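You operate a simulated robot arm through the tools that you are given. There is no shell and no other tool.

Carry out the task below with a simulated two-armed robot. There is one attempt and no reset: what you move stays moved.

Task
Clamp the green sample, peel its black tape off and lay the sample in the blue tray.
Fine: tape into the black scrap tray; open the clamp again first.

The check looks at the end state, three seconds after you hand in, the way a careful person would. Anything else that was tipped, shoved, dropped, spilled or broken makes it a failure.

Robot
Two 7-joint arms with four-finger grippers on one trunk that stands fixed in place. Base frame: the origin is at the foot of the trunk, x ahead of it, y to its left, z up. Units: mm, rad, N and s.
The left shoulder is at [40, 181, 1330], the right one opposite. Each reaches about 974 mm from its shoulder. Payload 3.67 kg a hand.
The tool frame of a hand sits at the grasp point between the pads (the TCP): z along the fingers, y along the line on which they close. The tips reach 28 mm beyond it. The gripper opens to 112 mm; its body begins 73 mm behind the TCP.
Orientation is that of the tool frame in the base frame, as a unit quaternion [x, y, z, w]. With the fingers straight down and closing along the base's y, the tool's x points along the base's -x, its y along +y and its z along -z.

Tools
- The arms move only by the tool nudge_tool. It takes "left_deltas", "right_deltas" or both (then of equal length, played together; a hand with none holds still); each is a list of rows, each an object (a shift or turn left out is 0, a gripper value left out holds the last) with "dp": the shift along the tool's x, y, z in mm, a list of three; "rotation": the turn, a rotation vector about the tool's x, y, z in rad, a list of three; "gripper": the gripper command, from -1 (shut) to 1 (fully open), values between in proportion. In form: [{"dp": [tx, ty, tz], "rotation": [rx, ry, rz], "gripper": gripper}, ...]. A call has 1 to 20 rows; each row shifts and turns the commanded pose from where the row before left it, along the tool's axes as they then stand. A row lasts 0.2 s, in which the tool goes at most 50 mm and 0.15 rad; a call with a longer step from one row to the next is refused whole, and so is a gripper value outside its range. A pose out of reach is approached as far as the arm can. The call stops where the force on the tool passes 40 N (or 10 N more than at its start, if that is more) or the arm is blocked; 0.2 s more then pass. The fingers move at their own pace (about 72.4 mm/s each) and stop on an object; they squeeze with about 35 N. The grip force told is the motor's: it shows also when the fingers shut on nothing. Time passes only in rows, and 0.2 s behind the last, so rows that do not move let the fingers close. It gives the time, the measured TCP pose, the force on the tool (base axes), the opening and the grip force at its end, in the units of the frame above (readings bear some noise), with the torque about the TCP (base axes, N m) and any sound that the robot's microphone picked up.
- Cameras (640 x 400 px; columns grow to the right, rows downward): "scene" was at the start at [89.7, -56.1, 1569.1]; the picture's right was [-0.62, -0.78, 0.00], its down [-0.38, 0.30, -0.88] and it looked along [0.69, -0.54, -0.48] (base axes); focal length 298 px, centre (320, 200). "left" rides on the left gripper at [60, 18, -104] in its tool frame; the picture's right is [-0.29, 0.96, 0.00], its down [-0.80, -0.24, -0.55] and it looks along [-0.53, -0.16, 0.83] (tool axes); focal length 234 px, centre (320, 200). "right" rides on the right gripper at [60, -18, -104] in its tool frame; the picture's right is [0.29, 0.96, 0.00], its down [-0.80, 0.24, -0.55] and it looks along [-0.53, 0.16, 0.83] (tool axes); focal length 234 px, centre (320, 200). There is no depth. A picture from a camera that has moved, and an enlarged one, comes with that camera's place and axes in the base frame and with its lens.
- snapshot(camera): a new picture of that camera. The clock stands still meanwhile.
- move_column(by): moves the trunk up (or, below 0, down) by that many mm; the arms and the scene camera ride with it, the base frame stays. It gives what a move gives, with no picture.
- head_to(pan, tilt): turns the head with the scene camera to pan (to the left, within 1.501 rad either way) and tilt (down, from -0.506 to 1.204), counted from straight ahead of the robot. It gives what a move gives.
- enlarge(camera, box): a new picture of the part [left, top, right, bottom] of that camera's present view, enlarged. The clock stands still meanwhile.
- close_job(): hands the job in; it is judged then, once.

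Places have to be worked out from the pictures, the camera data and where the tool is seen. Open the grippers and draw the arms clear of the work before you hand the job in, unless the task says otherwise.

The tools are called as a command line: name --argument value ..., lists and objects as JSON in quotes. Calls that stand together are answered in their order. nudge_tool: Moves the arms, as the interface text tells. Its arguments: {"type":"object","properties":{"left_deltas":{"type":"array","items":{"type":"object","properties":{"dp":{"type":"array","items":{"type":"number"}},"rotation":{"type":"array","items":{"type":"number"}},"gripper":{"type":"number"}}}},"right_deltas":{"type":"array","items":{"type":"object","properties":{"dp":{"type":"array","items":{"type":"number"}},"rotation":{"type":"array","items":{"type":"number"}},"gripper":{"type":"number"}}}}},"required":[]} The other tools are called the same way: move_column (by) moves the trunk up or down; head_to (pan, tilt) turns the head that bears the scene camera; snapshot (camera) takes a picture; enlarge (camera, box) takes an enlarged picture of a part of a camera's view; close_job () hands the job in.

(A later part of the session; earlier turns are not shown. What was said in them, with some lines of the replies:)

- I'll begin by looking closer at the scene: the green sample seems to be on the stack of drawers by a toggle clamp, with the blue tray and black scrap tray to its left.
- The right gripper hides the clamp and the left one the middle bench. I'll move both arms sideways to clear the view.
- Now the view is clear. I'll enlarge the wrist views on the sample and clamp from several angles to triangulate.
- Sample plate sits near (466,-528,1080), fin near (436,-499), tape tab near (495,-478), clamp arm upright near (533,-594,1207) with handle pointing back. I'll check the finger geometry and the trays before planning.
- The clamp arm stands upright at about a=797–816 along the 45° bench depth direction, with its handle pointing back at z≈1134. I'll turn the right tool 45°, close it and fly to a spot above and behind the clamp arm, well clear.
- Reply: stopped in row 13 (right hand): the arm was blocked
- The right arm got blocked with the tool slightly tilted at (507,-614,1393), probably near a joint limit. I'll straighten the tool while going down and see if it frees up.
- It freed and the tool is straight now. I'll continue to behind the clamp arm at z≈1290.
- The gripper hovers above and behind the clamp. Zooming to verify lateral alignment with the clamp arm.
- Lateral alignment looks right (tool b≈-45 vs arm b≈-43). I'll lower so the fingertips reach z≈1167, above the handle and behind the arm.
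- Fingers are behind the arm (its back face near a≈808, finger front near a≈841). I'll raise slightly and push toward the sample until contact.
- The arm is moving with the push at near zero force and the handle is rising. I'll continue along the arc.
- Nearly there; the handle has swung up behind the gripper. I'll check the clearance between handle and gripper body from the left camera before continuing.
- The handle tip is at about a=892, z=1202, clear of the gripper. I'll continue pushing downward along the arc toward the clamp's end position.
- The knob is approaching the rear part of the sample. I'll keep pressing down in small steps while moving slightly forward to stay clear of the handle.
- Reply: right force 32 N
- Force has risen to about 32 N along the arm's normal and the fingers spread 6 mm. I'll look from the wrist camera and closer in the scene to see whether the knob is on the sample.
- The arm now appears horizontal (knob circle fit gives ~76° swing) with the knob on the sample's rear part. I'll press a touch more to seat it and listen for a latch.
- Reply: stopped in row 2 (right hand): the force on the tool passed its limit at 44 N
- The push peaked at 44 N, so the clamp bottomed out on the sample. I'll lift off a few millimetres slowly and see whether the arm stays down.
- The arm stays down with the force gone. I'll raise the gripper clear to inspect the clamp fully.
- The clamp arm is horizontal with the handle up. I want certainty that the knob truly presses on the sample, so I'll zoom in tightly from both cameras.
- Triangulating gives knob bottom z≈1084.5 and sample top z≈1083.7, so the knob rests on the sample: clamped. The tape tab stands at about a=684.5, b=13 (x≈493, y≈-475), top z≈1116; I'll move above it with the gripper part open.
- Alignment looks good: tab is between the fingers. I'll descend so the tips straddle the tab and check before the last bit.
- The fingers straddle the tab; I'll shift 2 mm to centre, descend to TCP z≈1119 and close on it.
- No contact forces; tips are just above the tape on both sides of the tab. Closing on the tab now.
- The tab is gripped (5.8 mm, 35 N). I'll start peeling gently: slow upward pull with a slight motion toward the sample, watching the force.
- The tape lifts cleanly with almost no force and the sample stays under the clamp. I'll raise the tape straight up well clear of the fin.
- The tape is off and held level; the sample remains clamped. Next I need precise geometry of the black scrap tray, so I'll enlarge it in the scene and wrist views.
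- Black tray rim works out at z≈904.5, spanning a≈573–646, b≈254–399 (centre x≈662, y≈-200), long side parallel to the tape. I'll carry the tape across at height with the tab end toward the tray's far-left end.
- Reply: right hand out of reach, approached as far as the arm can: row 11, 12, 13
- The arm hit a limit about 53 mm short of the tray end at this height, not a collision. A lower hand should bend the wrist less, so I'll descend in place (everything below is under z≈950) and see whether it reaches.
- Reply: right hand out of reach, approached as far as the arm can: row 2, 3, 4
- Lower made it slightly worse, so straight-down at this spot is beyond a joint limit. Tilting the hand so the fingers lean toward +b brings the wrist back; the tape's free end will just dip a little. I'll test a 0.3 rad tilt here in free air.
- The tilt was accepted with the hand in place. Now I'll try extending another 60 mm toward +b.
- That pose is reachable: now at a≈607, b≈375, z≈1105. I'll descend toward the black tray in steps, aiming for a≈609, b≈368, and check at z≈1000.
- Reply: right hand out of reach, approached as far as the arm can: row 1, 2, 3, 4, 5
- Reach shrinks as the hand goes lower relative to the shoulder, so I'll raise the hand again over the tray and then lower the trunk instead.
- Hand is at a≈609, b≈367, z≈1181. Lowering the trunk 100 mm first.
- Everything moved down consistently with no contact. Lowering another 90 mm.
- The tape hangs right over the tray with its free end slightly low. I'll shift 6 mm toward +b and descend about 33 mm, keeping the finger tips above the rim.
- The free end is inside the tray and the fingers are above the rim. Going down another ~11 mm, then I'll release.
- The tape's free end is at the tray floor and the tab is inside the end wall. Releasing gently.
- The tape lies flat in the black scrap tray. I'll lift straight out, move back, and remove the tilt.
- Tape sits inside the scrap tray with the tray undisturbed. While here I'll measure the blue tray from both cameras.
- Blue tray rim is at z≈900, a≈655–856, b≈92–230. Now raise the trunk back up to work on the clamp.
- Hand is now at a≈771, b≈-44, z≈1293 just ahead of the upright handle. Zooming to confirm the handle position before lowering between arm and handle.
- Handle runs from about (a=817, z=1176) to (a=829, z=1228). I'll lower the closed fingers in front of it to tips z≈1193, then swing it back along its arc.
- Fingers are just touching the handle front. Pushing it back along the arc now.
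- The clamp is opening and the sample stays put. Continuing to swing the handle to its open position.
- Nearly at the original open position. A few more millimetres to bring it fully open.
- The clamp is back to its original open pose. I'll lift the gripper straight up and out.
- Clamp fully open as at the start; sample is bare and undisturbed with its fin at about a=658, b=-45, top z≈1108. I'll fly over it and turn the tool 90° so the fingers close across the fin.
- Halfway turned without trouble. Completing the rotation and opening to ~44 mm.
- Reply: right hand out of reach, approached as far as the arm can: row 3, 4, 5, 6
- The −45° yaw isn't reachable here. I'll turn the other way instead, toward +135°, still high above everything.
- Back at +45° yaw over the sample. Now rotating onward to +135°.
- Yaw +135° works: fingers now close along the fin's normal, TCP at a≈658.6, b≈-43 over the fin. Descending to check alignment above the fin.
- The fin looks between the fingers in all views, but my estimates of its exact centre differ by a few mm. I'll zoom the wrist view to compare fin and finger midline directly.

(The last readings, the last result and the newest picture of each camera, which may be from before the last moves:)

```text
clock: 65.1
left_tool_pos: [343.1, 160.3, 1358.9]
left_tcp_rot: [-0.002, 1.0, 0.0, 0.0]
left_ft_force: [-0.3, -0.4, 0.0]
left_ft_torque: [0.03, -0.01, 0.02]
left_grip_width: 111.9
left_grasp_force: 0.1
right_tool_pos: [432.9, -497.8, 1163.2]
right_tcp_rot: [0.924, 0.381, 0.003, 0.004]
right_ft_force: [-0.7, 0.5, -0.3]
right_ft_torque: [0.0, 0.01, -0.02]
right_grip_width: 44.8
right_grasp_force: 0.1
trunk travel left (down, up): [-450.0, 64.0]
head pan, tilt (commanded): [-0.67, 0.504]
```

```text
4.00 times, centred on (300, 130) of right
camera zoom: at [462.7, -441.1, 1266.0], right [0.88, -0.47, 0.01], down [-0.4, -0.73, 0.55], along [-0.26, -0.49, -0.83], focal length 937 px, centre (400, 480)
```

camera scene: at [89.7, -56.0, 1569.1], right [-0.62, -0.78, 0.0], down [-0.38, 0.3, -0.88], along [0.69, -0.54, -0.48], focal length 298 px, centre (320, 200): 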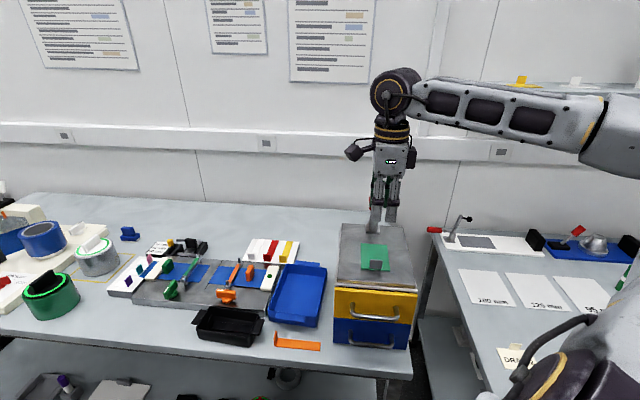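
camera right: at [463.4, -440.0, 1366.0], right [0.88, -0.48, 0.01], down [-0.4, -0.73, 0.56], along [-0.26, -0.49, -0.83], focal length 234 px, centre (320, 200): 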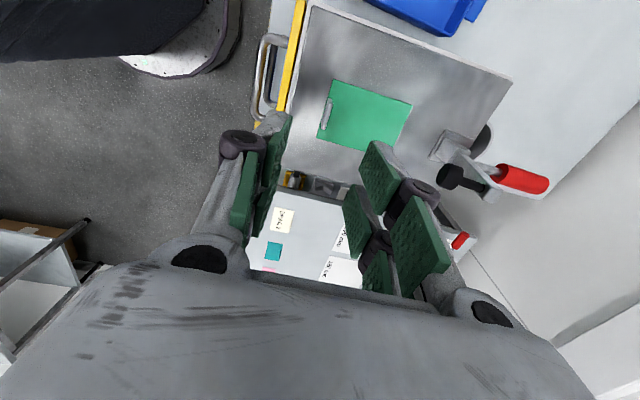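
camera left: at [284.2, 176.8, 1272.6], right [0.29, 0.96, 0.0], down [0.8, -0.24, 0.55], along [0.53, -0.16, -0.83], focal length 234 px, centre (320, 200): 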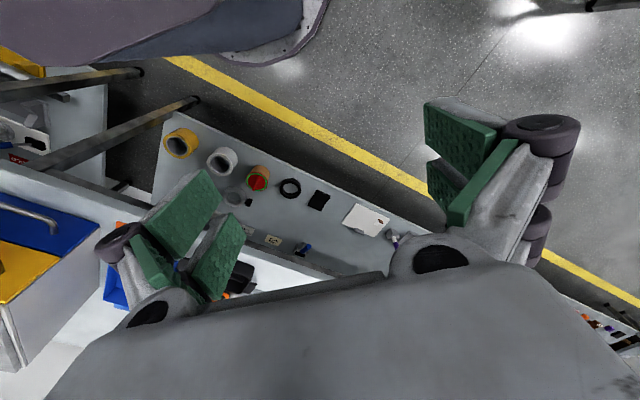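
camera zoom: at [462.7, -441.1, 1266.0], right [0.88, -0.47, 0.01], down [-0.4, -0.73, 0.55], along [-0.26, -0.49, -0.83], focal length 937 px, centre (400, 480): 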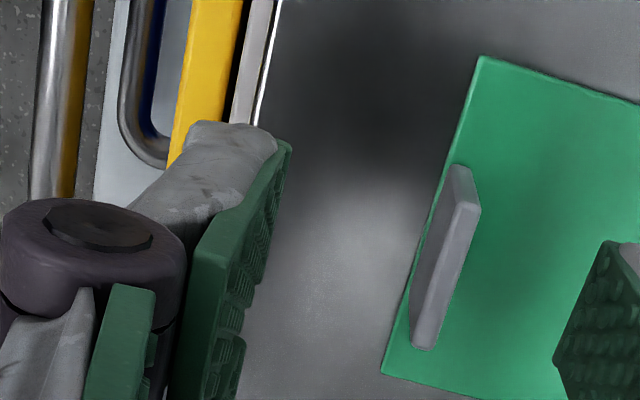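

The wrist camera model matches the visible fingertips within a pixel and puts the fin at a≈667, b≈-41, about 9 mm behind my scene-based estimate. I'll shift there and lower to TCP z≈1117.

nudge_tool --right_deltas '[{"dp": [4.5, 9, 0]}, {"dp": [0, 0, 15]}, {"dp": [0, 0, 12]}, {"dp": [0, 0, 0]}]'

enlarge --camera "right" --box '[240, 80, 400, 200]'

enlarge --camera "scene" --box '[335, 200, 415, 290]'

enlarge --camera "left" --box '[0, 190, 100, 290]'

```text
clock: 66.1
left_tool_pos: [344.0, 159.6, 1358.8]
left_tcp_rot: [-0.001, 1.0, -0.001, -0.001]
left_ft_force: [0.3, 0.3, -0.1]
left_ft_torque: [-0.02, -0.02, -0.01]
left_grip_width: 112.0
left_grasp_force: 0.0
right_tool_pos: [443.7, -501.6, 1134.6]
right_tcp_rot: [0.924, 0.382, 0.003, 0.004]
right_ft_force: [-0.4, 0.2, 1.3]
right_ft_torque: [-0.02, 0.02, 0.02]
right_grip_width: 44.9
right_grasp_force: 0.1
trunk travel left (down, up): [-450.0, 64.0]
head pan, tilt (commanded): [-0.67, 0.504]
```

```text
3.33 times, centred on (320, 140) of right
camera zoom: at [472.5, -445.3, 1238.6], right [0.88, -0.47, 0.01], down [-0.4, -0.73, 0.55], along [-0.26, -0.49, -0.83], focal length 781 px, centre (320, 400)
```

zoom: 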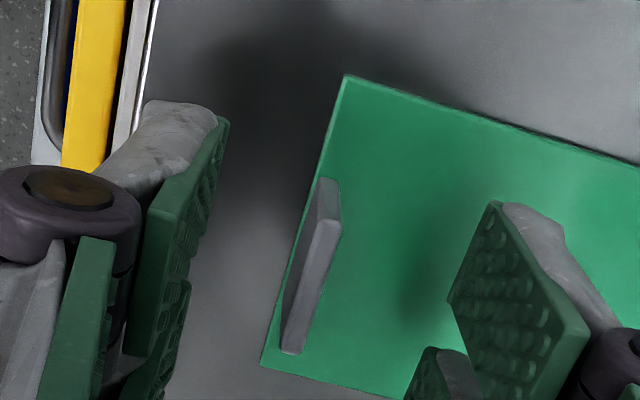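

```text
4.44 times, centred on (375, 245) of scene
camera zoom: at [90.1, -56.2, 1569.1], right [-0.62, -0.78, 0.0], down [-0.38, 0.3, -0.88], along [0.69, -0.54, -0.48], focal length 1326 px, centre (76, 0)
```

zoom: 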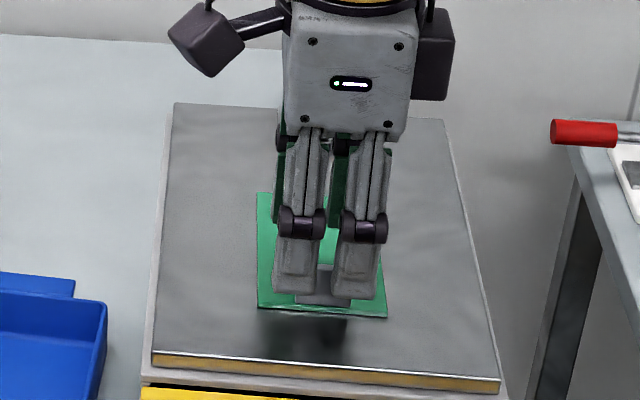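

```text
4.00 times, centred on (50, 240) of left
camera zoom: at [284.7, 176.5, 1462.6], right [0.29, 0.96, 0.0], down [0.8, -0.24, 0.55], along [0.53, -0.16, -0.83], focal length 937 px, centre (1400, 40)
```

zoom: 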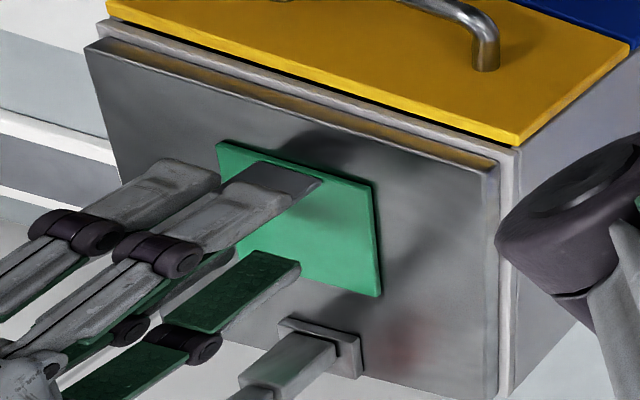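

The fin's top is now centred under the TCP in the wrist view. Descending the last 17 mm and closing gently.

nudge_tool --right_deltas '[{"dp": [0, 0, 6]}, {"dp": [0, 0, 6]}, {"dp": [0, 0, 5.5]}, {"dp": [0, 0, 0]}]'

enlarge --camera "right" --box '[240, 80, 400, 200]'

enlarge --camera "left" --box '[0, 190, 100, 290]'

```text
clock: 67.1
left_tool_pos: [341.7, 159.1, 1358.2]
left_tcp_rot: [-0.001, 1.0, 0.0, 0.0]
left_ft_force: [-0.1, 0.1, -0.3]
left_ft_torque: [0.02, 0.0, -0.03]
left_grip_width: 112.0
left_grasp_force: 0.1
right_tool_pos: [443.7, -501.0, 1117.6]
right_tcp_rot: [0.925, 0.381, 0.002, 0.003]
right_ft_force: [-0.5, -0.1, 1.1]
right_ft_torque: [-0.02, 0.0, 0.02]
right_grip_width: 44.9
right_grasp_force: 0.1
trunk travel left (down, up): [-450.0, 64.0]
head pan, tilt (commanded): [-0.67, 0.504]
```

```text
3.33 times, centred on (320, 140) of right
camera zoom: at [472.7, -445.4, 1221.4], right [0.88, -0.47, 0.01], down [-0.4, -0.73, 0.55], along [-0.26, -0.49, -0.83], focal length 781 px, centre (320, 400)
```

zoom: 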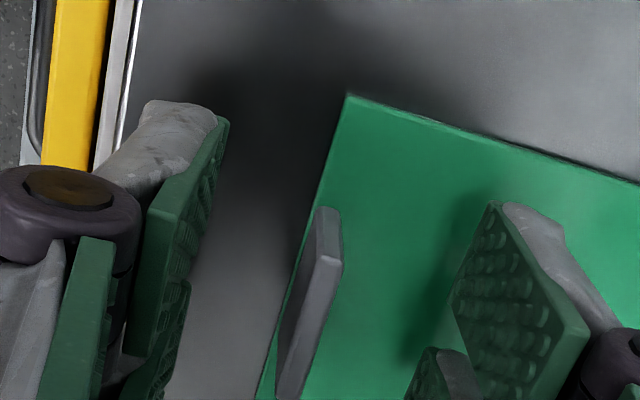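

```text
4.00 times, centred on (50, 240) of left
camera zoom: at [284.4, 176.8, 1462.6], right [0.29, 0.96, 0.0], down [0.8, -0.24, 0.55], along [0.53, -0.16, -0.83], focal length 937 px, centre (1400, 40)
```

zoom: 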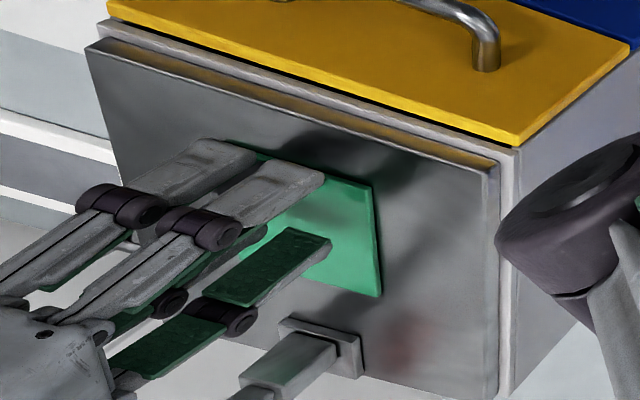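

No contact and the fin is between the pads. Closing the gripper on the fin.

nudge_tool --right_deltas '[{"gripper": -0.4}, {"gripper": -0.6}, {"gripper": -0.8}, {"gripper": -1}, {"gripper": -1}, {"gripper": -1}]'

enlarge --camera "right" --box '[240, 80, 400, 200]'

enlarge --camera "scene" --box '[335, 200, 415, 290]'

```text
clock: 68.5
left_tool_pos: [343.1, 158.2, 1360.1]
left_tcp_rot: [-0.001, 1.0, -0.001, 0.0]
left_ft_force: [0.3, -0.2, 0.2]
left_ft_torque: [0.01, 0.0, -0.02]
left_grip_width: 112.1
left_grasp_force: 0.0
right_tool_pos: [444.1, -502.1, 1118.9]
right_tcp_rot: [0.924, 0.382, 0.003, 0.004]
right_ft_force: [-0.3, -0.2, -0.1]
right_ft_torque: [0.0, 0.05, -0.01]
right_grip_width: 5.8
right_grasp_force: 34.6
trunk travel left (down, up): [-450.0, 64.0]
head pan, tilt (commanded): [-0.67, 0.504]
```

```text
3.33 times, centred on (320, 140) of right
camera zoom: at [472.7, -445.4, 1221.4], right [0.88, -0.47, 0.01], down [-0.4, -0.73, 0.55], along [-0.26, -0.49, -0.83], focal length 781 px, centre (320, 400)
```

zoom: 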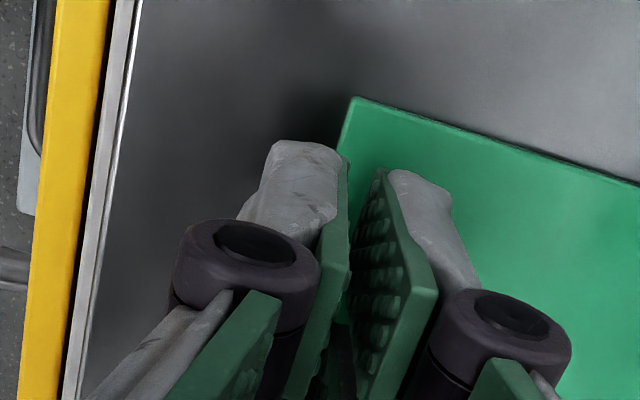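

```text
4.44 times, centred on (375, 245) of scene
camera zoom: at [89.8, -56.0, 1569.1], right [-0.62, -0.78, 0.0], down [-0.38, 0.3, -0.88], along [0.69, -0.54, -0.48], focal length 1326 px, centre (76, 0)
```

zoom: 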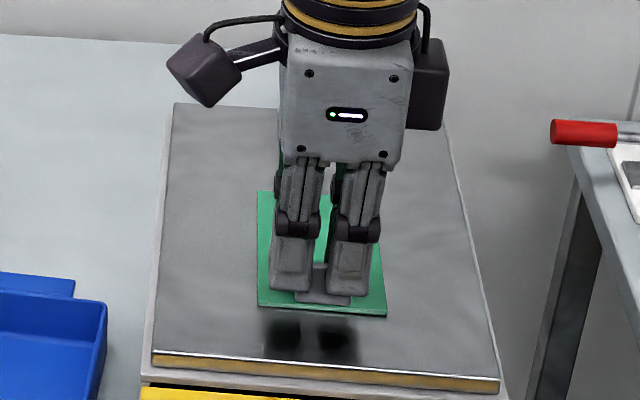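

Fin gripped at 5.8 mm with 35 N. Lifting slowly to verify the sample comes along level.

nudge_tool --right_deltas '[{"dp": [0, 0, -3]}, {"dp": [0, 0, -5]}, {"dp": [0, 0, -8]}, {"dp": [0, 0, -10]}, {"dp": [0, 0, 0]}]'

enlarge --camera "scene" --box '[335, 200, 415, 290]'

enlarge --camera "left" --box '[0, 190, 100, 290]'

```text
clock: 69.7
left_tool_pos: [343.2, 158.8, 1359.0]
left_tcp_rot: [-0.001, 1.0, -0.001, -0.001]
left_ft_force: [0.2, 0.9, 0.8]
left_ft_torque: [0.01, 0.0, -0.02]
left_grip_width: 112.0
left_grasp_force: 0.1
right_tool_pos: [443.3, -501.9, 1143.9]
right_tcp_rot: [0.924, 0.382, 0.002, 0.004]
right_ft_force: [0.3, -0.8, -0.4]
right_ft_torque: [0.04, -0.01, 0.04]
right_grip_width: 6.1
right_grasp_force: 35.4
trunk travel left (down, up): [-450.0, 64.0]
head pan, tilt (commanded): [-0.67, 0.504]
```

```text
4.44 times, centred on (375, 245) of scene
camera zoom: at [89.8, -56.1, 1569.1], right [-0.62, -0.78, 0.0], down [-0.38, 0.3, -0.88], along [0.69, -0.54, -0.48], focal length 1326 px, centre (76, 0)
```

zoom: 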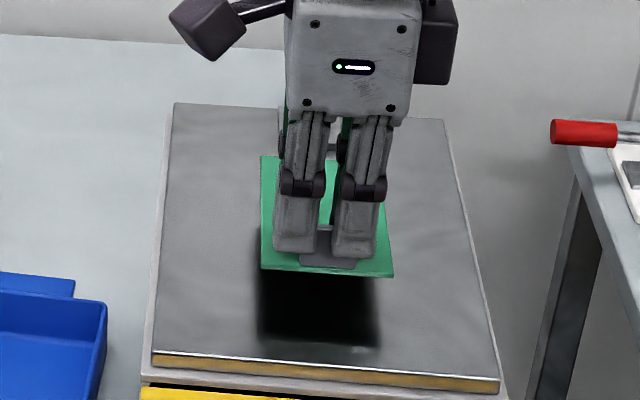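

```text
4.00 times, centred on (50, 240) of left
camera zoom: at [284.5, 176.6, 1462.6], right [0.29, 0.96, 0.0], down [0.8, -0.24, 0.55], along [0.53, -0.16, -0.83], focal length 937 px, centre (1400, 40)
```

zoom: 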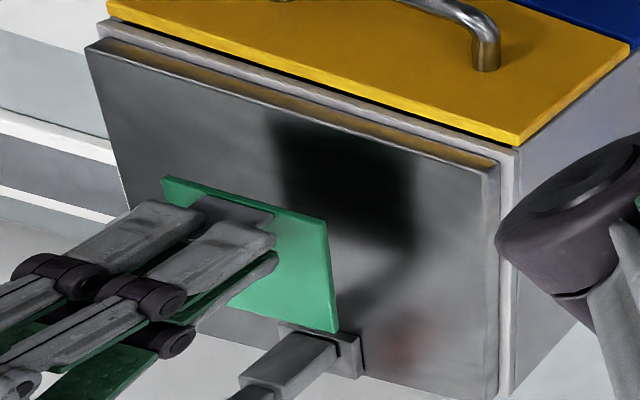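

The sample lifts level with the fin. I'll draw it slightly toward the robot (away from the clamp), raise it, and move toward the blue tray.

nudge_tool --right_deltas '[{"dp": [0, -10, -3]}, {"dp": [5, -15, -8]}, {"dp": [10, -15, -12]}, {"dp": [20, 0, -14]}, {"dp": [25, 0, 0]}, {"dp": [25, 5, 0]}, {"dp": [25, 10, 0]}, {"dp": [25, 15, 0]}, {"dp": [25, 15, 0]}, {"dp": [20, 15, 0]}, {"dp": [15, 15, 0]}, {"dp": [7, 10, 0]}, {"dp": [0, 0, 0]}]'

snapshot --camera "scene"

snapshot --camera "right"

```text
clock: 72.5
left_tool_pos: [344.5, 159.5, 1358.4]
left_tcp_rot: [-0.001, 1.0, 0.0, 0.0]
left_ft_force: [0.6, 0.6, -0.3]
left_ft_torque: [0.02, -0.01, 0.0]
left_grip_width: 112.1
left_grasp_force: 0.0
right_tool_pos: [616.6, -390.6, 1183.0]
right_tcp_rot: [0.924, 0.382, 0.003, 0.004]
right_ft_force: [-0.4, 0.7, -0.8]
right_ft_torque: [0.03, -0.02, -0.01]
right_grip_width: 6.2
right_grasp_force: 35.3
trunk travel left (down, up): [-450.0, 64.0]
head pan, tilt (commanded): [-0.67, 0.504]
```

```text
taken
camera scene: at [89.5, -56.3, 1569.1], right [-0.62, -0.78, 0.0], down [-0.38, 0.3, -0.88], along [0.69, -0.54, -0.48], focal length 298 px, centre (320, 200)
```

scene: 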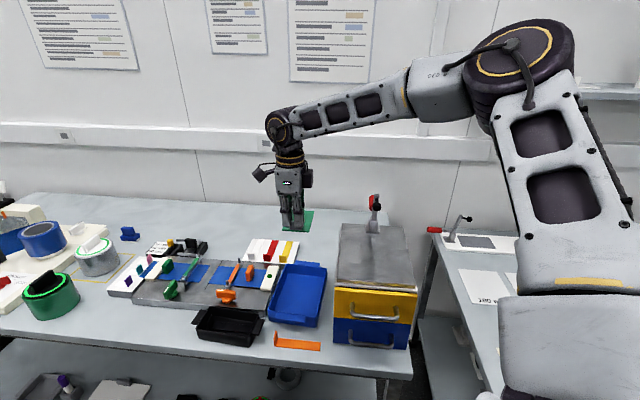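

```text
taken
camera right: at [646.8, -333.9, 1286.3], right [0.88, -0.47, 0.01], down [-0.4, -0.73, 0.55], along [-0.26, -0.49, -0.83], focal length 234 px, centre (320, 200)
```

right: 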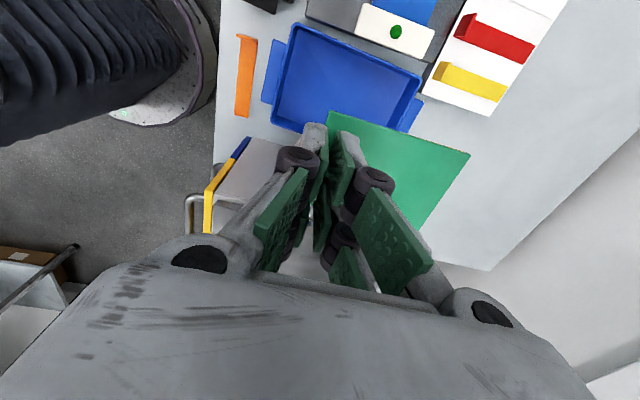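

The pose over the blue tray is reachable. I'll refine the tray's position with the wrist camera before lowering.

enlarge --camera "right" --box '[240, 0, 480, 180]'

enlarge --camera "scene" --box '[250, 190, 350, 340]'

```text
2.22 times, centred on (360, 90) of right
camera zoom: at [646.8, -333.9, 1286.3], right [0.88, -0.47, 0.01], down [-0.4, -0.73, 0.55], along [-0.26, -0.49, -0.83], focal length 520 px, centre (231, 444)
```

zoom: 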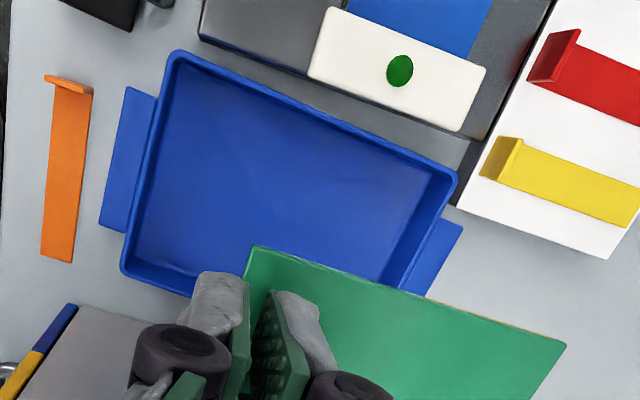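

```text
2.67 times, centred on (300, 265) of scene
camera zoom: at [89.5, -56.3, 1569.1], right [-0.62, -0.78, 0.0], down [-0.38, 0.3, -0.88], along [0.69, -0.54, -0.48], focal length 796 px, centre (373, 27)
```

zoom: 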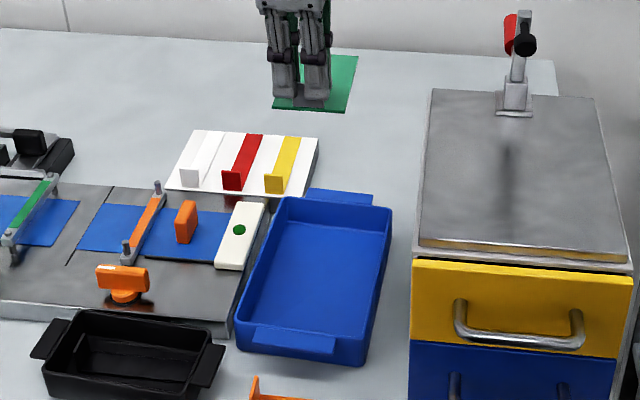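

Wrist-camera rim corners put the blue tray centre at about (646,-418), and the sample would land centred (a≈706–806, b≈125–195). Lowering the trunk in two stages.

move_column --by -110

move_column --by -90

snapshot --camera "scene"

enlarge --camera "right" --box '[200, 0, 480, 200]'

```text
clock: 73.9
left_tool_pos: [343.1, 159.5, 1247.8]
left_tcp_rot: [-0.001, 1.0, -0.001, 0.0]
left_ft_force: [-0.1, -0.6, 0.7]
left_ft_torque: [-0.01, 0.01, 0.0]
left_grip_width: 112.1
left_grasp_force: 0.0
right_tool_pos: [617.0, -390.1, 1071.3]
right_tcp_rot: [0.924, 0.381, 0.002, 0.003]
right_ft_force: [-0.2, 0.3, 0.1]
right_ft_torque: [0.01, 0.0, -0.02]
right_grip_width: 6.2
right_grasp_force: 35.1
trunk travel left (down, up): [-340.0, 174.0]
head pan, tilt (commanded): [-0.67, 0.504]
```

```text
clock: 75.2
left_tool_pos: [343.5, 160.3, 1158.7]
left_tcp_rot: [-0.001, 1.0, 0.0, 0.001]
left_ft_force: [-0.7, 0.7, 0.5]
left_ft_torque: [0.01, 0.0, -0.01]
left_grip_width: 112.1
left_grasp_force: 0.0
right_tool_pos: [617.1, -390.9, 983.5]
right_tcp_rot: [0.924, 0.383, 0.002, 0.003]
right_ft_force: [0.3, -0.8, 0.9]
right_ft_torque: [0.01, -0.01, -0.01]
right_grip_width: 6.0
right_grasp_force: 35.0
trunk travel left (down, up): [-250.0, 264.0]
head pan, tilt (commanded): [-0.67, 0.504]
```

```text
taken
camera scene: at [89.5, -55.9, 1369.1], right [-0.62, -0.78, 0.0], down [-0.38, 0.3, -0.88], along [0.69, -0.54, -0.48], focal length 298 px, centre (320, 200)
```

scene: 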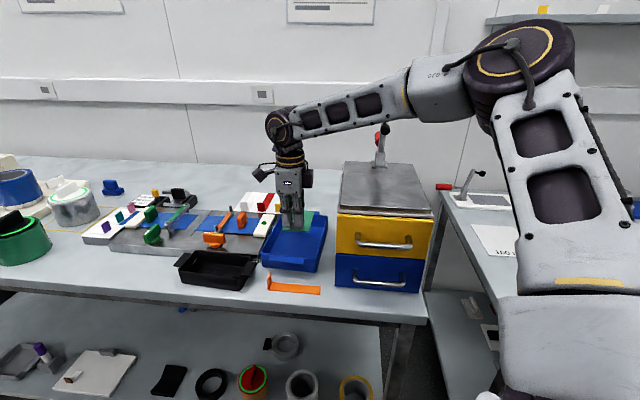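

```text
2.00 times, centred on (340, 100) of right
camera zoom: at [646.6, -333.8, 1086.5], right [0.88, -0.47, 0.01], down [-0.4, -0.73, 0.55], along [-0.26, -0.49, -0.83], focal length 468 px, centre (280, 400)
```

zoom: 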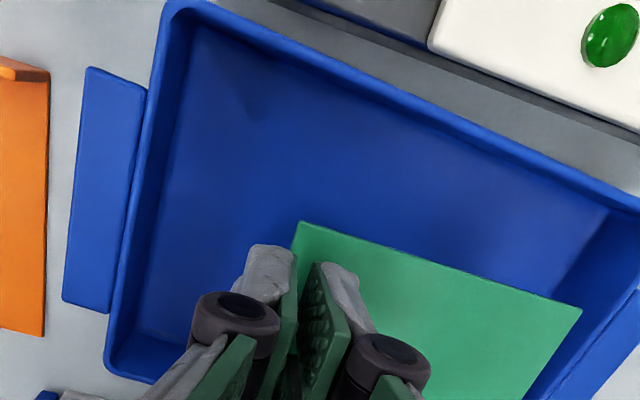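

The sample hovers inside the tray outline. Zooming in the scene to confirm clearances on all sides before lowering.

enlarge --camera "scene" --box '[245, 180, 345, 280]'

```text
4.00 times, centred on (295, 230) of scene
camera zoom: at [89.5, -55.9, 1369.1], right [-0.62, -0.78, 0.0], down [-0.38, 0.3, -0.88], along [0.69, -0.54, -0.48], focal length 1193 px, centre (420, 80)
```

zoom: 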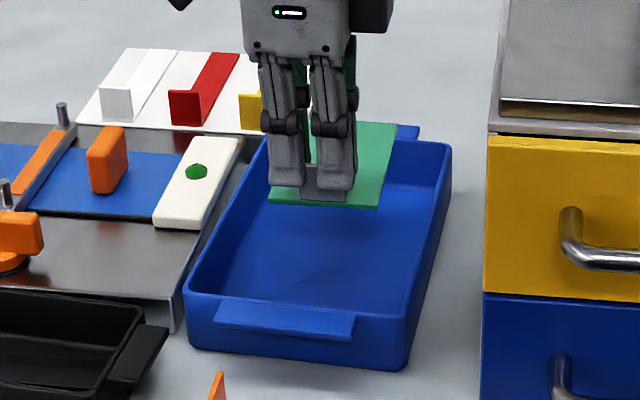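

Clear on all sides. Lowering 45 mm, then easing down until the floor is felt.

nudge_tool --right_deltas '[{"dp": [0, 0, 12]}, {"dp": [0, 0, 12]}, {"dp": [0, 0, 12]}, {"dp": [0, 0, 9]}, {"dp": [0, 0, 0]}]'

enlarge --camera "scene" --box '[245, 180, 345, 280]'

enlarge --camera "right" --box '[200, 0, 480, 200]'

```text
clock: 76.3
left_tool_pos: [343.4, 159.2, 1158.2]
left_tcp_rot: [0.0, 1.0, -0.002, 0.001]
left_ft_force: [0.3, 0.5, 0.6]
left_ft_torque: [-0.03, 0.01, -0.02]
left_grip_width: 111.9
left_grasp_force: 0.0
right_tool_pos: [618.7, -390.6, 936.8]
right_tcp_rot: [0.924, 0.381, 0.003, 0.003]
right_ft_force: [0.3, 0.2, -0.1]
right_ft_torque: [0.03, -0.02, 0.02]
right_grip_width: 6.3
right_grasp_force: 34.8
trunk travel left (down, up): [-250.0, 264.0]
head pan, tilt (commanded): [-0.67, 0.504]
```

```text
4.00 times, centred on (295, 230) of scene
camera zoom: at [89.6, -55.9, 1369.1], right [-0.62, -0.78, 0.0], down [-0.38, 0.3, -0.88], along [0.69, -0.54, -0.48], focal length 1193 px, centre (420, 80)
```

zoom: 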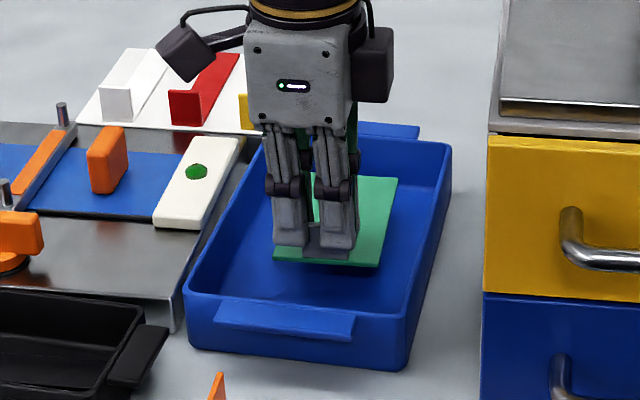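

```text
2.00 times, centred on (340, 100) of right
camera zoom: at [647.1, -333.9, 1041.1], right [0.88, -0.47, 0.01], down [-0.4, -0.73, 0.55], along [-0.26, -0.49, -0.83], focal length 468 px, centre (280, 400)
```

zoom: 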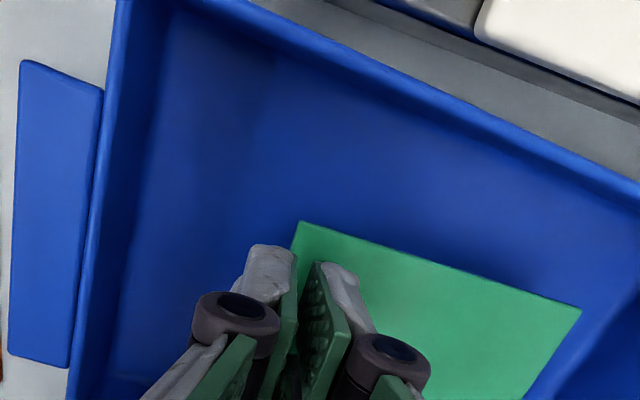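

Still free. Easing down in small steps while watching the vertical force.

nudge_tool --right_deltas '[{"dp": [0, 0, 3]}, {"dp": [0, 0, 3]}, {"dp": [0, 0, 2]}, {"dp": [0, 0, 0]}]'

nudge_tool --right_deltas '[{"dp": [0, 0, 2]}, {"dp": [0, 0, 2]}, {"dp": [0, 0, 0]}]'

enlarge --camera "scene" --box '[255, 200, 335, 280]'

```text
clock: 77.3
left_tool_pos: [344.5, 160.1, 1157.9]
left_tcp_rot: [-0.001, 1.0, -0.001, 0.0]
left_ft_force: [-0.1, -0.4, 1.1]
left_ft_torque: [0.0, 0.04, 0.0]
left_grip_width: 111.9
left_grasp_force: 0.1
right_tool_pos: [617.8, -391.9, 929.3]
right_tcp_rot: [0.924, 0.382, 0.002, 0.004]
right_ft_force: [0.7, -1.4, 0.0]
right_ft_torque: [-0.01, -0.01, 0.02]
right_grip_width: 6.0
right_grasp_force: 35.7
trunk travel left (down, up): [-250.0, 264.0]
head pan, tilt (commanded): [-0.67, 0.504]
```

```text
clock: 78.2
left_tool_pos: [343.2, 159.6, 1157.8]
left_tcp_rot: [0.0, 1.0, -0.001, -0.001]
left_ft_force: [-0.6, 0.1, 0.0]
left_ft_torque: [0.0, 0.04, 0.0]
left_grip_width: 111.9
left_grasp_force: 0.0
right_tool_pos: [618.0, -390.6, 925.6]
right_tcp_rot: [0.924, 0.382, 0.002, 0.003]
right_ft_force: [0.1, -0.4, -0.1]
right_ft_torque: [0.03, 0.02, 0.03]
right_grip_width: 6.1
right_grasp_force: 35.0
trunk travel left (down, up): [-250.0, 264.0]
head pan, tilt (commanded): [-0.67, 0.504]
```

```text
5.00 times, centred on (295, 240) of scene
camera zoom: at [89.8, -55.9, 1369.0], right [-0.62, -0.78, 0.0], down [-0.38, 0.3, -0.88], along [0.69, -0.54, -0.48], focal length 1492 px, centre (445, 0)
```

zoom: 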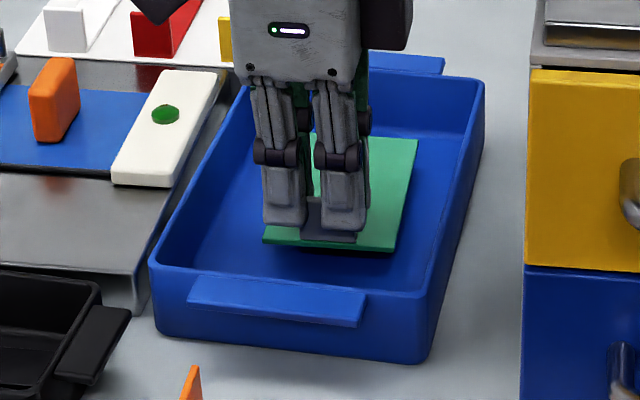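

The shadow shows only a few millimetres left. Continuing down gently.

nudge_tool --right_deltas '[{"dp": [0, 0, 2]}, {"dp": [0, 0, 1.5]}, {"dp": [0, 0, 0]}]'

nudge_tool --right_deltas '[{"dp": [0, 0, 1.5]}, {"dp": [0, 0, 1.5]}, {"dp": [0, 0, 0]}]'

enlarge --camera "scene" --box '[255, 200, 335, 280]'

```text
clock: 79.0
left_tool_pos: [344.4, 158.7, 1157.7]
left_tcp_rot: [-0.002, 1.0, 0.0, -0.001]
left_ft_force: [0.1, 0.4, 0.2]
left_ft_torque: [-0.01, -0.01, -0.03]
left_grip_width: 112.0
left_grasp_force: 0.0
right_tool_pos: [617.4, -389.7, 922.2]
right_tcp_rot: [0.924, 0.382, 0.003, 0.003]
right_ft_force: [-0.5, 0.5, -1.0]
right_ft_torque: [0.0, 0.03, 0.01]
right_grip_width: 6.1
right_grasp_force: 35.2
trunk travel left (down, up): [-250.0, 264.0]
head pan, tilt (commanded): [-0.67, 0.504]
```

```text
clock: 79.8
left_tool_pos: [344.0, 159.6, 1158.3]
left_tcp_rot: [-0.001, 1.0, 0.0, 0.0]
left_ft_force: [1.2, 0.0, 0.3]
left_ft_torque: [0.02, 0.01, -0.01]
left_grip_width: 112.0
left_grasp_force: 0.0
right_tool_pos: [619.0, -390.8, 920.0]
right_tcp_rot: [0.924, 0.382, 0.002, 0.004]
right_ft_force: [0.3, 0.6, -1.3]
right_ft_torque: [-0.02, 0.03, -0.01]
right_grip_width: 5.8
right_grasp_force: 34.6
trunk travel left (down, up): [-250.0, 264.0]
head pan, tilt (commanded): [-0.67, 0.504]
```

```text
5.00 times, centred on (295, 240) of scene
camera zoom: at [89.8, -56.0, 1369.0], right [-0.62, -0.78, 0.0], down [-0.38, 0.3, -0.88], along [0.69, -0.54, -0.48], focal length 1492 px, centre (445, 0)
```

zoom: 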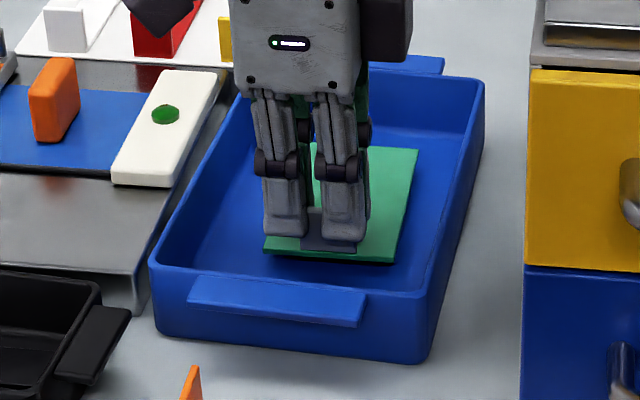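

Still no contact force; the shadow gap is now thin. A couple more small steps.

nudge_tool --right_deltas '[{"dp": [0, 0, 1.5]}, {"dp": [0, 0, 1]}, {"dp": [0, 0, 0]}]'

nudge_tool --right_deltas '[{"dp": [0, 0, 1]}, {"dp": [0, 0, 1]}, {"dp": [0, 0, 0]}]'

enlarge --camera "scene" --box '[255, 200, 335, 280]'

```text
clock: 80.5
left_tool_pos: [343.7, 157.9, 1159.3]
left_tcp_rot: [-0.001, 1.0, -0.002, 0.0]
left_ft_force: [-0.4, 0.0, 0.9]
left_ft_torque: [0.0, 0.06, -0.01]
left_grip_width: 112.0
left_grasp_force: 0.1
right_tool_pos: [617.9, -390.2, 915.9]
right_tcp_rot: [0.924, 0.381, 0.002, 0.004]
right_ft_force: [0.2, 0.0, -0.7]
right_ft_torque: [0.0, 0.02, 0.0]
right_grip_width: 5.8
right_grasp_force: 34.8
trunk travel left (down, up): [-250.0, 264.0]
head pan, tilt (commanded): [-0.67, 0.504]
```

```text
clock: 81.3
left_tool_pos: [342.6, 159.8, 1159.7]
left_tcp_rot: [-0.001, 1.0, -0.001, -0.001]
left_ft_force: [-0.5, -0.7, 0.0]
left_ft_torque: [0.02, -0.01, 0.01]
left_grip_width: 112.1
left_grasp_force: 0.1
right_tool_pos: [618.2, -390.3, 914.0]
right_tcp_rot: [0.924, 0.382, 0.002, 0.003]
right_ft_force: [-0.3, 0.5, -0.4]
right_ft_torque: [0.0, 0.0, -0.01]
right_grip_width: 6.1
right_grasp_force: 35.0
trunk travel left (down, up): [-250.0, 264.0]
head pan, tilt (commanded): [-0.67, 0.504]
```

```text
5.00 times, centred on (295, 240) of scene
camera zoom: at [89.8, -56.0, 1369.0], right [-0.62, -0.78, 0.0], down [-0.38, 0.3, -0.88], along [0.69, -0.54, -0.48], focal length 1492 px, centre (445, 0)
```

zoom: 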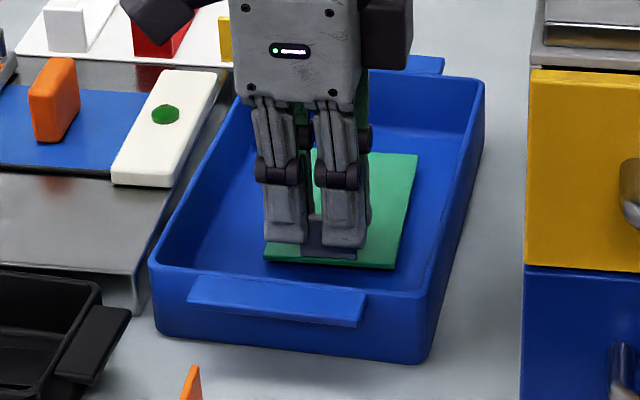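

Almost touching. A few more 1 mm steps.

nudge_tool --right_deltas '[{"dp": [0, 0, 1]}, {"dp": [0, 0, 1]}, {"dp": [0, 0, 0]}]'

nudge_tool --right_deltas '[{"dp": [0, 0, 1]}, {"dp": [0, 0, 1]}, {"dp": [0, 0, 0]}]'

enlarge --camera "scene" --box '[265, 210, 325, 260]'

```text
clock: 82.2
left_tool_pos: [343.2, 158.8, 1158.9]
left_tcp_rot: [-0.001, 1.0, 0.0, 0.0]
left_ft_force: [0.3, 0.0, 0.4]
left_ft_torque: [0.0, 0.01, 0.01]
left_grip_width: 112.2
left_grasp_force: 0.0
right_tool_pos: [617.9, -390.9, 912.1]
right_tcp_rot: [0.924, 0.382, 0.002, 0.004]
right_ft_force: [0.6, -0.3, -0.7]
right_ft_torque: [0.01, -0.01, -0.03]
right_grip_width: 5.9
right_grasp_force: 34.7
trunk travel left (down, up): [-250.0, 264.0]
head pan, tilt (commanded): [-0.67, 0.504]
```

```text
clock: 83.0
left_tool_pos: [343.6, 159.4, 1158.9]
left_tcp_rot: [-0.001, 1.0, -0.001, 0.001]
left_ft_force: [-1.0, -0.6, 0.7]
left_ft_torque: [0.0, 0.0, -0.02]
left_grip_width: 111.9
left_grasp_force: 0.1
right_tool_pos: [618.0, -390.7, 910.8]
right_tcp_rot: [0.924, 0.382, 0.002, 0.004]
right_ft_force: [0.6, 0.4, -0.9]
right_ft_torque: [-0.03, 0.03, 0.0]
right_grip_width: 5.9
right_grasp_force: 35.1
trunk travel left (down, up): [-250.0, 264.0]
head pan, tilt (commanded): [-0.67, 0.504]
```

```text
8.00 times, centred on (295, 235) of scene
camera zoom: at [89.8, -55.9, 1369.0], right [-0.62, -0.78, 0.0], down [-0.38, 0.3, -0.88], along [0.69, -0.54, -0.48], focal length 2386 px, centre (520, -80)
```

zoom: 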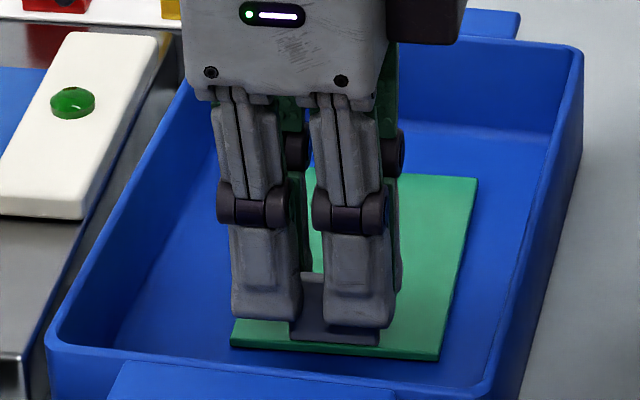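

No visible gap now and still no force; two more 1 mm steps then I'll release (any remaining drop is about a millimetre).

nudge_tool --right_deltas '[{"dp": [0, 0, 1]}, {"dp": [0, 0, 1]}, {"dp": [0, 0, 0]}]'

enlarge --camera "scene" --box '[265, 210, 325, 260]'

```text
clock: 83.8
left_tool_pos: [343.1, 160.4, 1159.0]
left_tcp_rot: [-0.001, 1.0, 0.0, 0.0]
left_ft_force: [-0.1, -0.3, 0.7]
left_ft_torque: [0.01, 0.02, 0.02]
left_grip_width: 112.0
left_grasp_force: 0.0
right_tool_pos: [618.7, -390.8, 909.4]
right_tcp_rot: [0.924, 0.381, 0.003, 0.005]
right_ft_force: [0.0, -0.9, 5.0]
right_ft_torque: [0.02, 0.01, 0.0]
right_grip_width: 6.2
right_grasp_force: 35.3
trunk travel left (down, up): [-250.0, 264.0]
head pan, tilt (commanded): [-0.67, 0.504]
```

```text
8.00 times, centred on (295, 235) of scene
camera zoom: at [89.4, -55.7, 1369.1], right [-0.62, -0.78, 0.0], down [-0.38, 0.3, -0.88], along [0.69, -0.54, -0.48], focal length 2386 px, centre (520, -80)
```

zoom: 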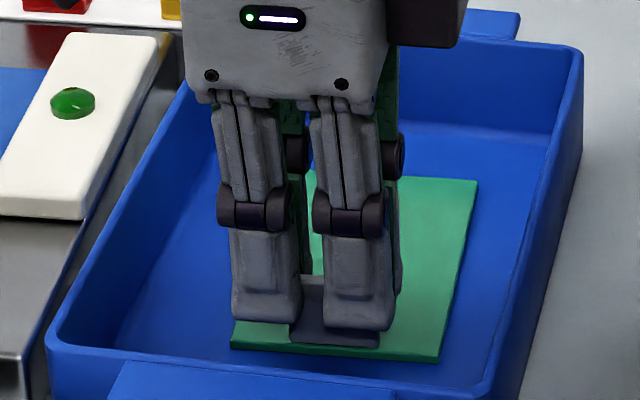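

Contact of 5 N: the sample is on the tray floor. Opening the gripper gently.

nudge_tool --right_deltas '[{"gripper": -0.8}, {"gripper": -0.6}, {"gripper": -0.45}, {"gripper": -0.45}, {"gripper": -0.45}]'

enlarge --camera "scene" --box '[255, 200, 335, 280]'

enlarge --camera "right" --box '[200, 0, 480, 200]'

```text
clock: 85.0
left_tool_pos: [345.0, 160.0, 1158.5]
left_tcp_rot: [-0.001, 1.0, -0.001, 0.001]
left_ft_force: [-0.1, -0.3, -0.3]
left_ft_torque: [0.02, 0.01, 0.03]
left_grip_width: 112.1
left_grasp_force: 0.1
right_tool_pos: [618.8, -390.8, 908.3]
right_tcp_rot: [0.924, 0.382, 0.002, 0.005]
right_ft_force: [1.6, 0.5, 0.6]
right_ft_torque: [0.01, -0.02, 0.0]
right_grip_width: 30.7
right_grasp_force: 0.0
trunk travel left (down, up): [-250.0, 264.0]
head pan, tilt (commanded): [-0.67, 0.504]
```

```text
5.00 times, centred on (295, 240) of scene
camera zoom: at [89.8, -55.9, 1369.0], right [-0.62, -0.78, 0.0], down [-0.38, 0.3, -0.88], along [0.69, -0.54, -0.48], focal length 1492 px, centre (445, 0)
```

zoom: 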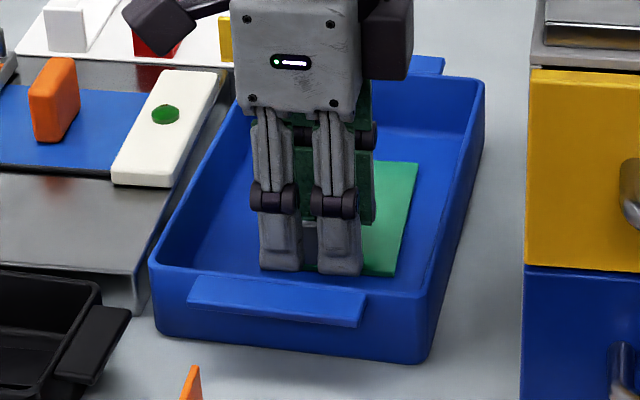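

```text
2.00 times, centred on (340, 100) of right
camera zoom: at [647.3, -334.4, 1012.3], right [0.88, -0.47, 0.01], down [-0.4, -0.73, 0.55], along [-0.26, -0.49, -0.83], focal length 468 px, centre (280, 400)
```

zoom: 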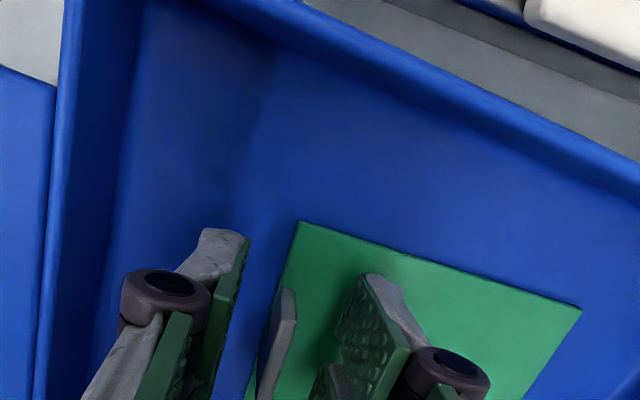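

Released; the sample lies flat with the fin between the open fingers. Lifting straight up.

nudge_tool --right_deltas '[{"dp": [0, 0, -4]}, {"dp": [0, 0, -8]}, {"dp": [0, 0, -15]}, {"dp": [0, 0, -20]}, {"dp": [0, 0, -25]}, {"dp": [0, 0, -30]}, {"dp": [0, 0, 0]}]'

enlarge --camera "scene" --box '[255, 190, 345, 280]'

enlarge --camera "right" --box '[200, 0, 480, 200]'

```text
clock: 86.5
left_tool_pos: [344.0, 159.4, 1158.8]
left_tcp_rot: [0.0, 1.0, -0.001, 0.0]
left_ft_force: [0.1, -0.7, 0.8]
left_ft_torque: [0.01, -0.02, 0.03]
left_grip_width: 111.9
left_grasp_force: 0.0
right_tool_pos: [617.0, -390.5, 1009.9]
right_tcp_rot: [0.924, 0.382, 0.002, 0.004]
right_ft_force: [0.5, 0.2, -0.3]
right_ft_torque: [-0.01, 0.02, -0.04]
right_grip_width: 30.8
right_grasp_force: 0.1
trunk travel left (down, up): [-250.0, 264.0]
head pan, tilt (commanded): [-0.67, 0.504]
```

```text
4.44 times, centred on (300, 235) of scene
camera zoom: at [90.3, -56.2, 1369.0], right [-0.62, -0.78, 0.0], down [-0.38, 0.3, -0.88], along [0.69, -0.54, -0.48], focal length 1326 px, centre (409, 44)
```

zoom: 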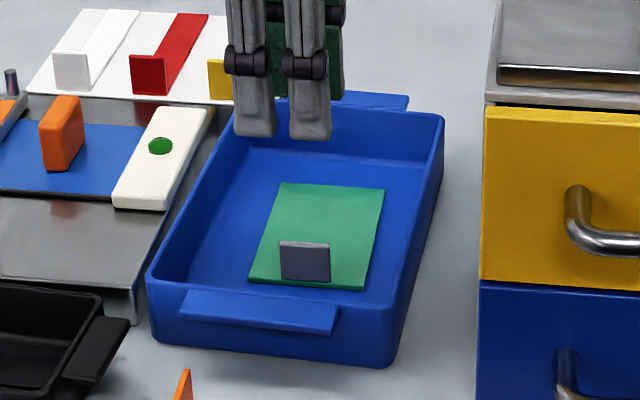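

```text
2.00 times, centred on (340, 100) of right
camera zoom: at [646.3, -334.4, 1113.5], right [0.88, -0.47, 0.01], down [-0.4, -0.73, 0.55], along [-0.26, -0.49, -0.83], focal length 468 px, centre (280, 400)
```

zoom: 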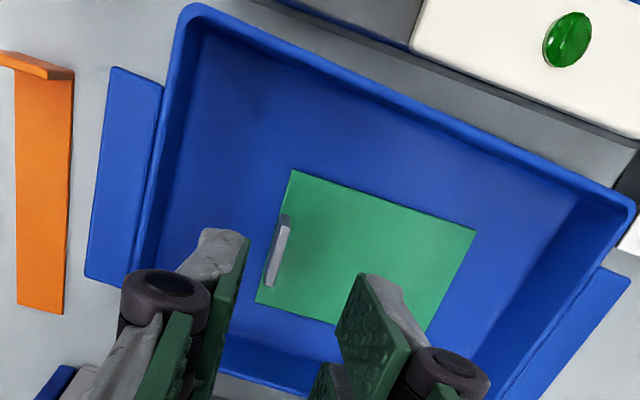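

The sample lies flat in the blue tray, tape is in the scrap tray, clamp open. I'll raise the trunk back and retract the right arm clear of the work.

move_column --by 200

nudge_tool --right_deltas '[{"dp": [-5, -10, -25]}, {"dp": [-15, -25, -25]}, {"dp": [-20, -30, -15]}, {"dp": [-20, -30, -10]}, {"dp": [-20, -30, -10]}, {"dp": [-20, -30, -10]}, {"dp": [-15, -25, 0]}, {"dp": [-10, -15, 0]}, {"dp": [0, 0, 0], "gripper": 1}, {"dp": [0, 0, 0]}, {"dp": [0, 0, 0]}]'

snapshot --camera "scene"

```text
clock: 88.7
left_tool_pos: [343.9, 159.1, 1358.6]
left_tcp_rot: [-0.001, 1.0, -0.001, 0.0]
left_ft_force: [0.9, 0.3, -0.3]
left_ft_torque: [0.03, 0.01, -0.02]
left_grip_width: 111.9
left_grasp_force: 0.0
right_tool_pos: [615.8, -390.6, 1209.9]
right_tcp_rot: [0.924, 0.382, 0.002, 0.004]
right_ft_force: [-0.1, -0.1, -0.5]
right_ft_torque: [0.03, -0.01, 0.02]
right_grip_width: 30.9
right_grasp_force: 0.1
trunk travel left (down, up): [-450.0, 64.0]
head pan, tilt (commanded): [-0.67, 0.504]
```

```text
clock: 91.1
left_tool_pos: [342.9, 159.3, 1359.9]
left_tcp_rot: [-0.001, 1.0, 0.0, 0.0]
left_ft_force: [-0.6, 0.4, -0.1]
left_ft_torque: [-0.02, 0.0, 0.02]
left_grip_width: 111.9
left_grasp_force: 0.0
right_tool_pos: [390.2, -339.8, 1303.3]
right_tcp_rot: [0.924, 0.382, 0.003, 0.004]
right_ft_force: [0.2, 0.8, 0.8]
right_ft_torque: [0.0, -0.03, 0.01]
right_grip_width: 112.0
right_grasp_force: 0.1
trunk travel left (down, up): [-450.0, 64.0]
head pan, tilt (commanded): [-0.67, 0.504]
```

```text
taken
camera scene: at [89.4, -56.0, 1569.1], right [-0.62, -0.78, 0.0], down [-0.38, 0.3, -0.88], along [0.69, -0.54, -0.48], focal length 298 px, centre (320, 200)
```

scene: 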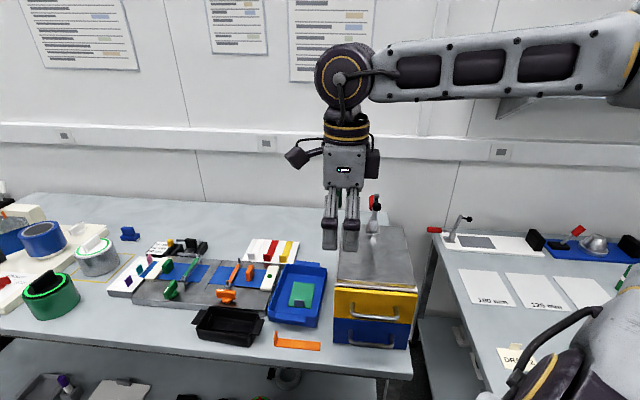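

Everything looks in order. I'll retract the right arm a bit further and do a last check of trays and clamp.

nudge_tool --right_deltas '[{"dp": [-18, -18, -15]}, {"dp": [-18, -18, -15]}, {"dp": [-18, -18, -15]}, {"dp": [-18, -18, -15]}, {"dp": [0, 0, 0]}]'

enlarge --camera "scene" --box '[170, 220, 350, 360]'

enlarge --camera "scene" --box '[320, 170, 440, 360]'

enlarge --camera "left" --box '[0, 150, 240, 330]'

```text
clock: 92.3
left_tool_pos: [343.4, 159.5, 1358.9]
left_tcp_rot: [-0.001, 1.0, -0.001, 0.0]
left_ft_force: [0.9, 0.5, -0.6]
left_ft_torque: [-0.03, 0.02, 0.02]
left_grip_width: 112.1
left_grasp_force: 0.1
right_tool_pos: [287.1, -339.8, 1361.7]
right_tcp_rot: [0.924, 0.381, 0.002, 0.004]
right_ft_force: [-0.6, 0.1, 0.0]
right_ft_torque: [0.01, 0.04, 0.0]
right_grip_width: 111.9
right_grasp_force: 0.1
trunk travel left (down, up): [-450.0, 64.0]
head pan, tilt (commanded): [-0.67, 0.504]
```

```text
2.86 times, centred on (260, 290) of scene
camera zoom: at [90.1, -55.8, 1569.1], right [-0.62, -0.78, 0.0], down [-0.38, 0.3, -0.88], along [0.69, -0.54, -0.48], focal length 852 px, centre (491, -57)
```

zoom: 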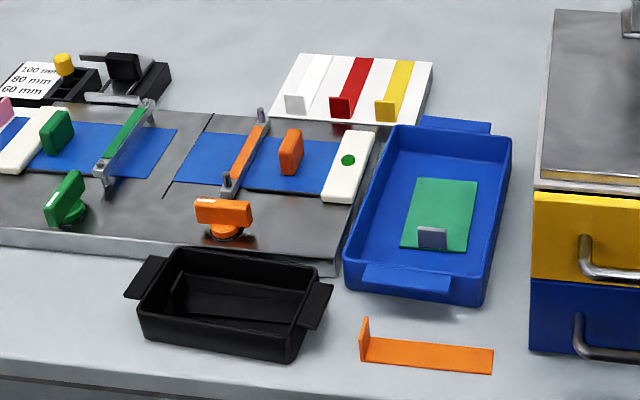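

```text
2.11 times, centred on (380, 265) of scene
camera zoom: at [90.1, -55.8, 1569.1], right [-0.62, -0.78, 0.0], down [-0.38, 0.3, -0.88], along [0.69, -0.54, -0.48], focal length 628 px, centre (194, 63)
```

zoom: 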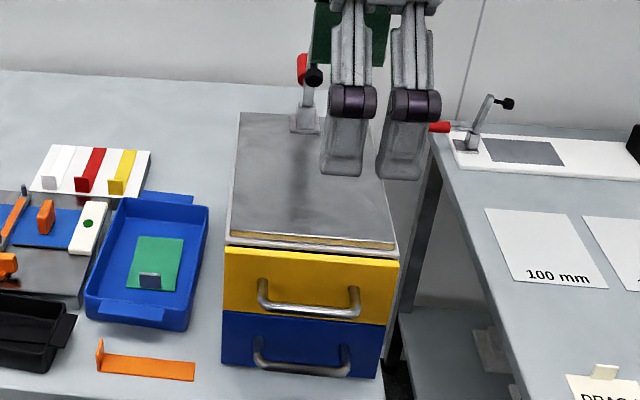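

```text
2.22 times, centred on (120, 240) of left
camera zoom: at [284.7, 176.9, 1462.6], right [0.29, 0.96, 0.0], down [0.8, -0.24, 0.55], along [0.53, -0.16, -0.83], focal length 520 px, centre (764, 111)
```

zoom: 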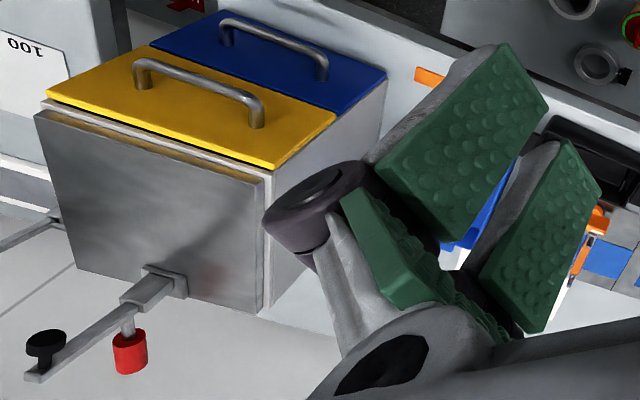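

The sample is flat in the blue tray, the tape is in the black scrap tray and the clamp is open again. Nothing else has moved, both grippers are open and the arms are clear, so I'm handing the job in.

close_job

```text
The job is handed in.
```

I clamped the green sample, peeled off its black tape, opened the clamp again and laid the sample in the blue tray. The job is handed in, and I haven't seen the check's result.

- **Sample:** it lies flat in the blue tray, with clear space to the walls on all sides.
- **Tape:** it is in the black scrap tray, with its tab standing upright inside the end wall.
- **Clamp:** it is back in its original open position. While it was closed, the sample held still as the tape came off. It had shifted about 1–2 mm earlier, when the gripper closed on the tab.
- **Everything else:** the final pictures show no other items tipped, shoved or dropped. Both grippers are open and the arms are clear of the work.
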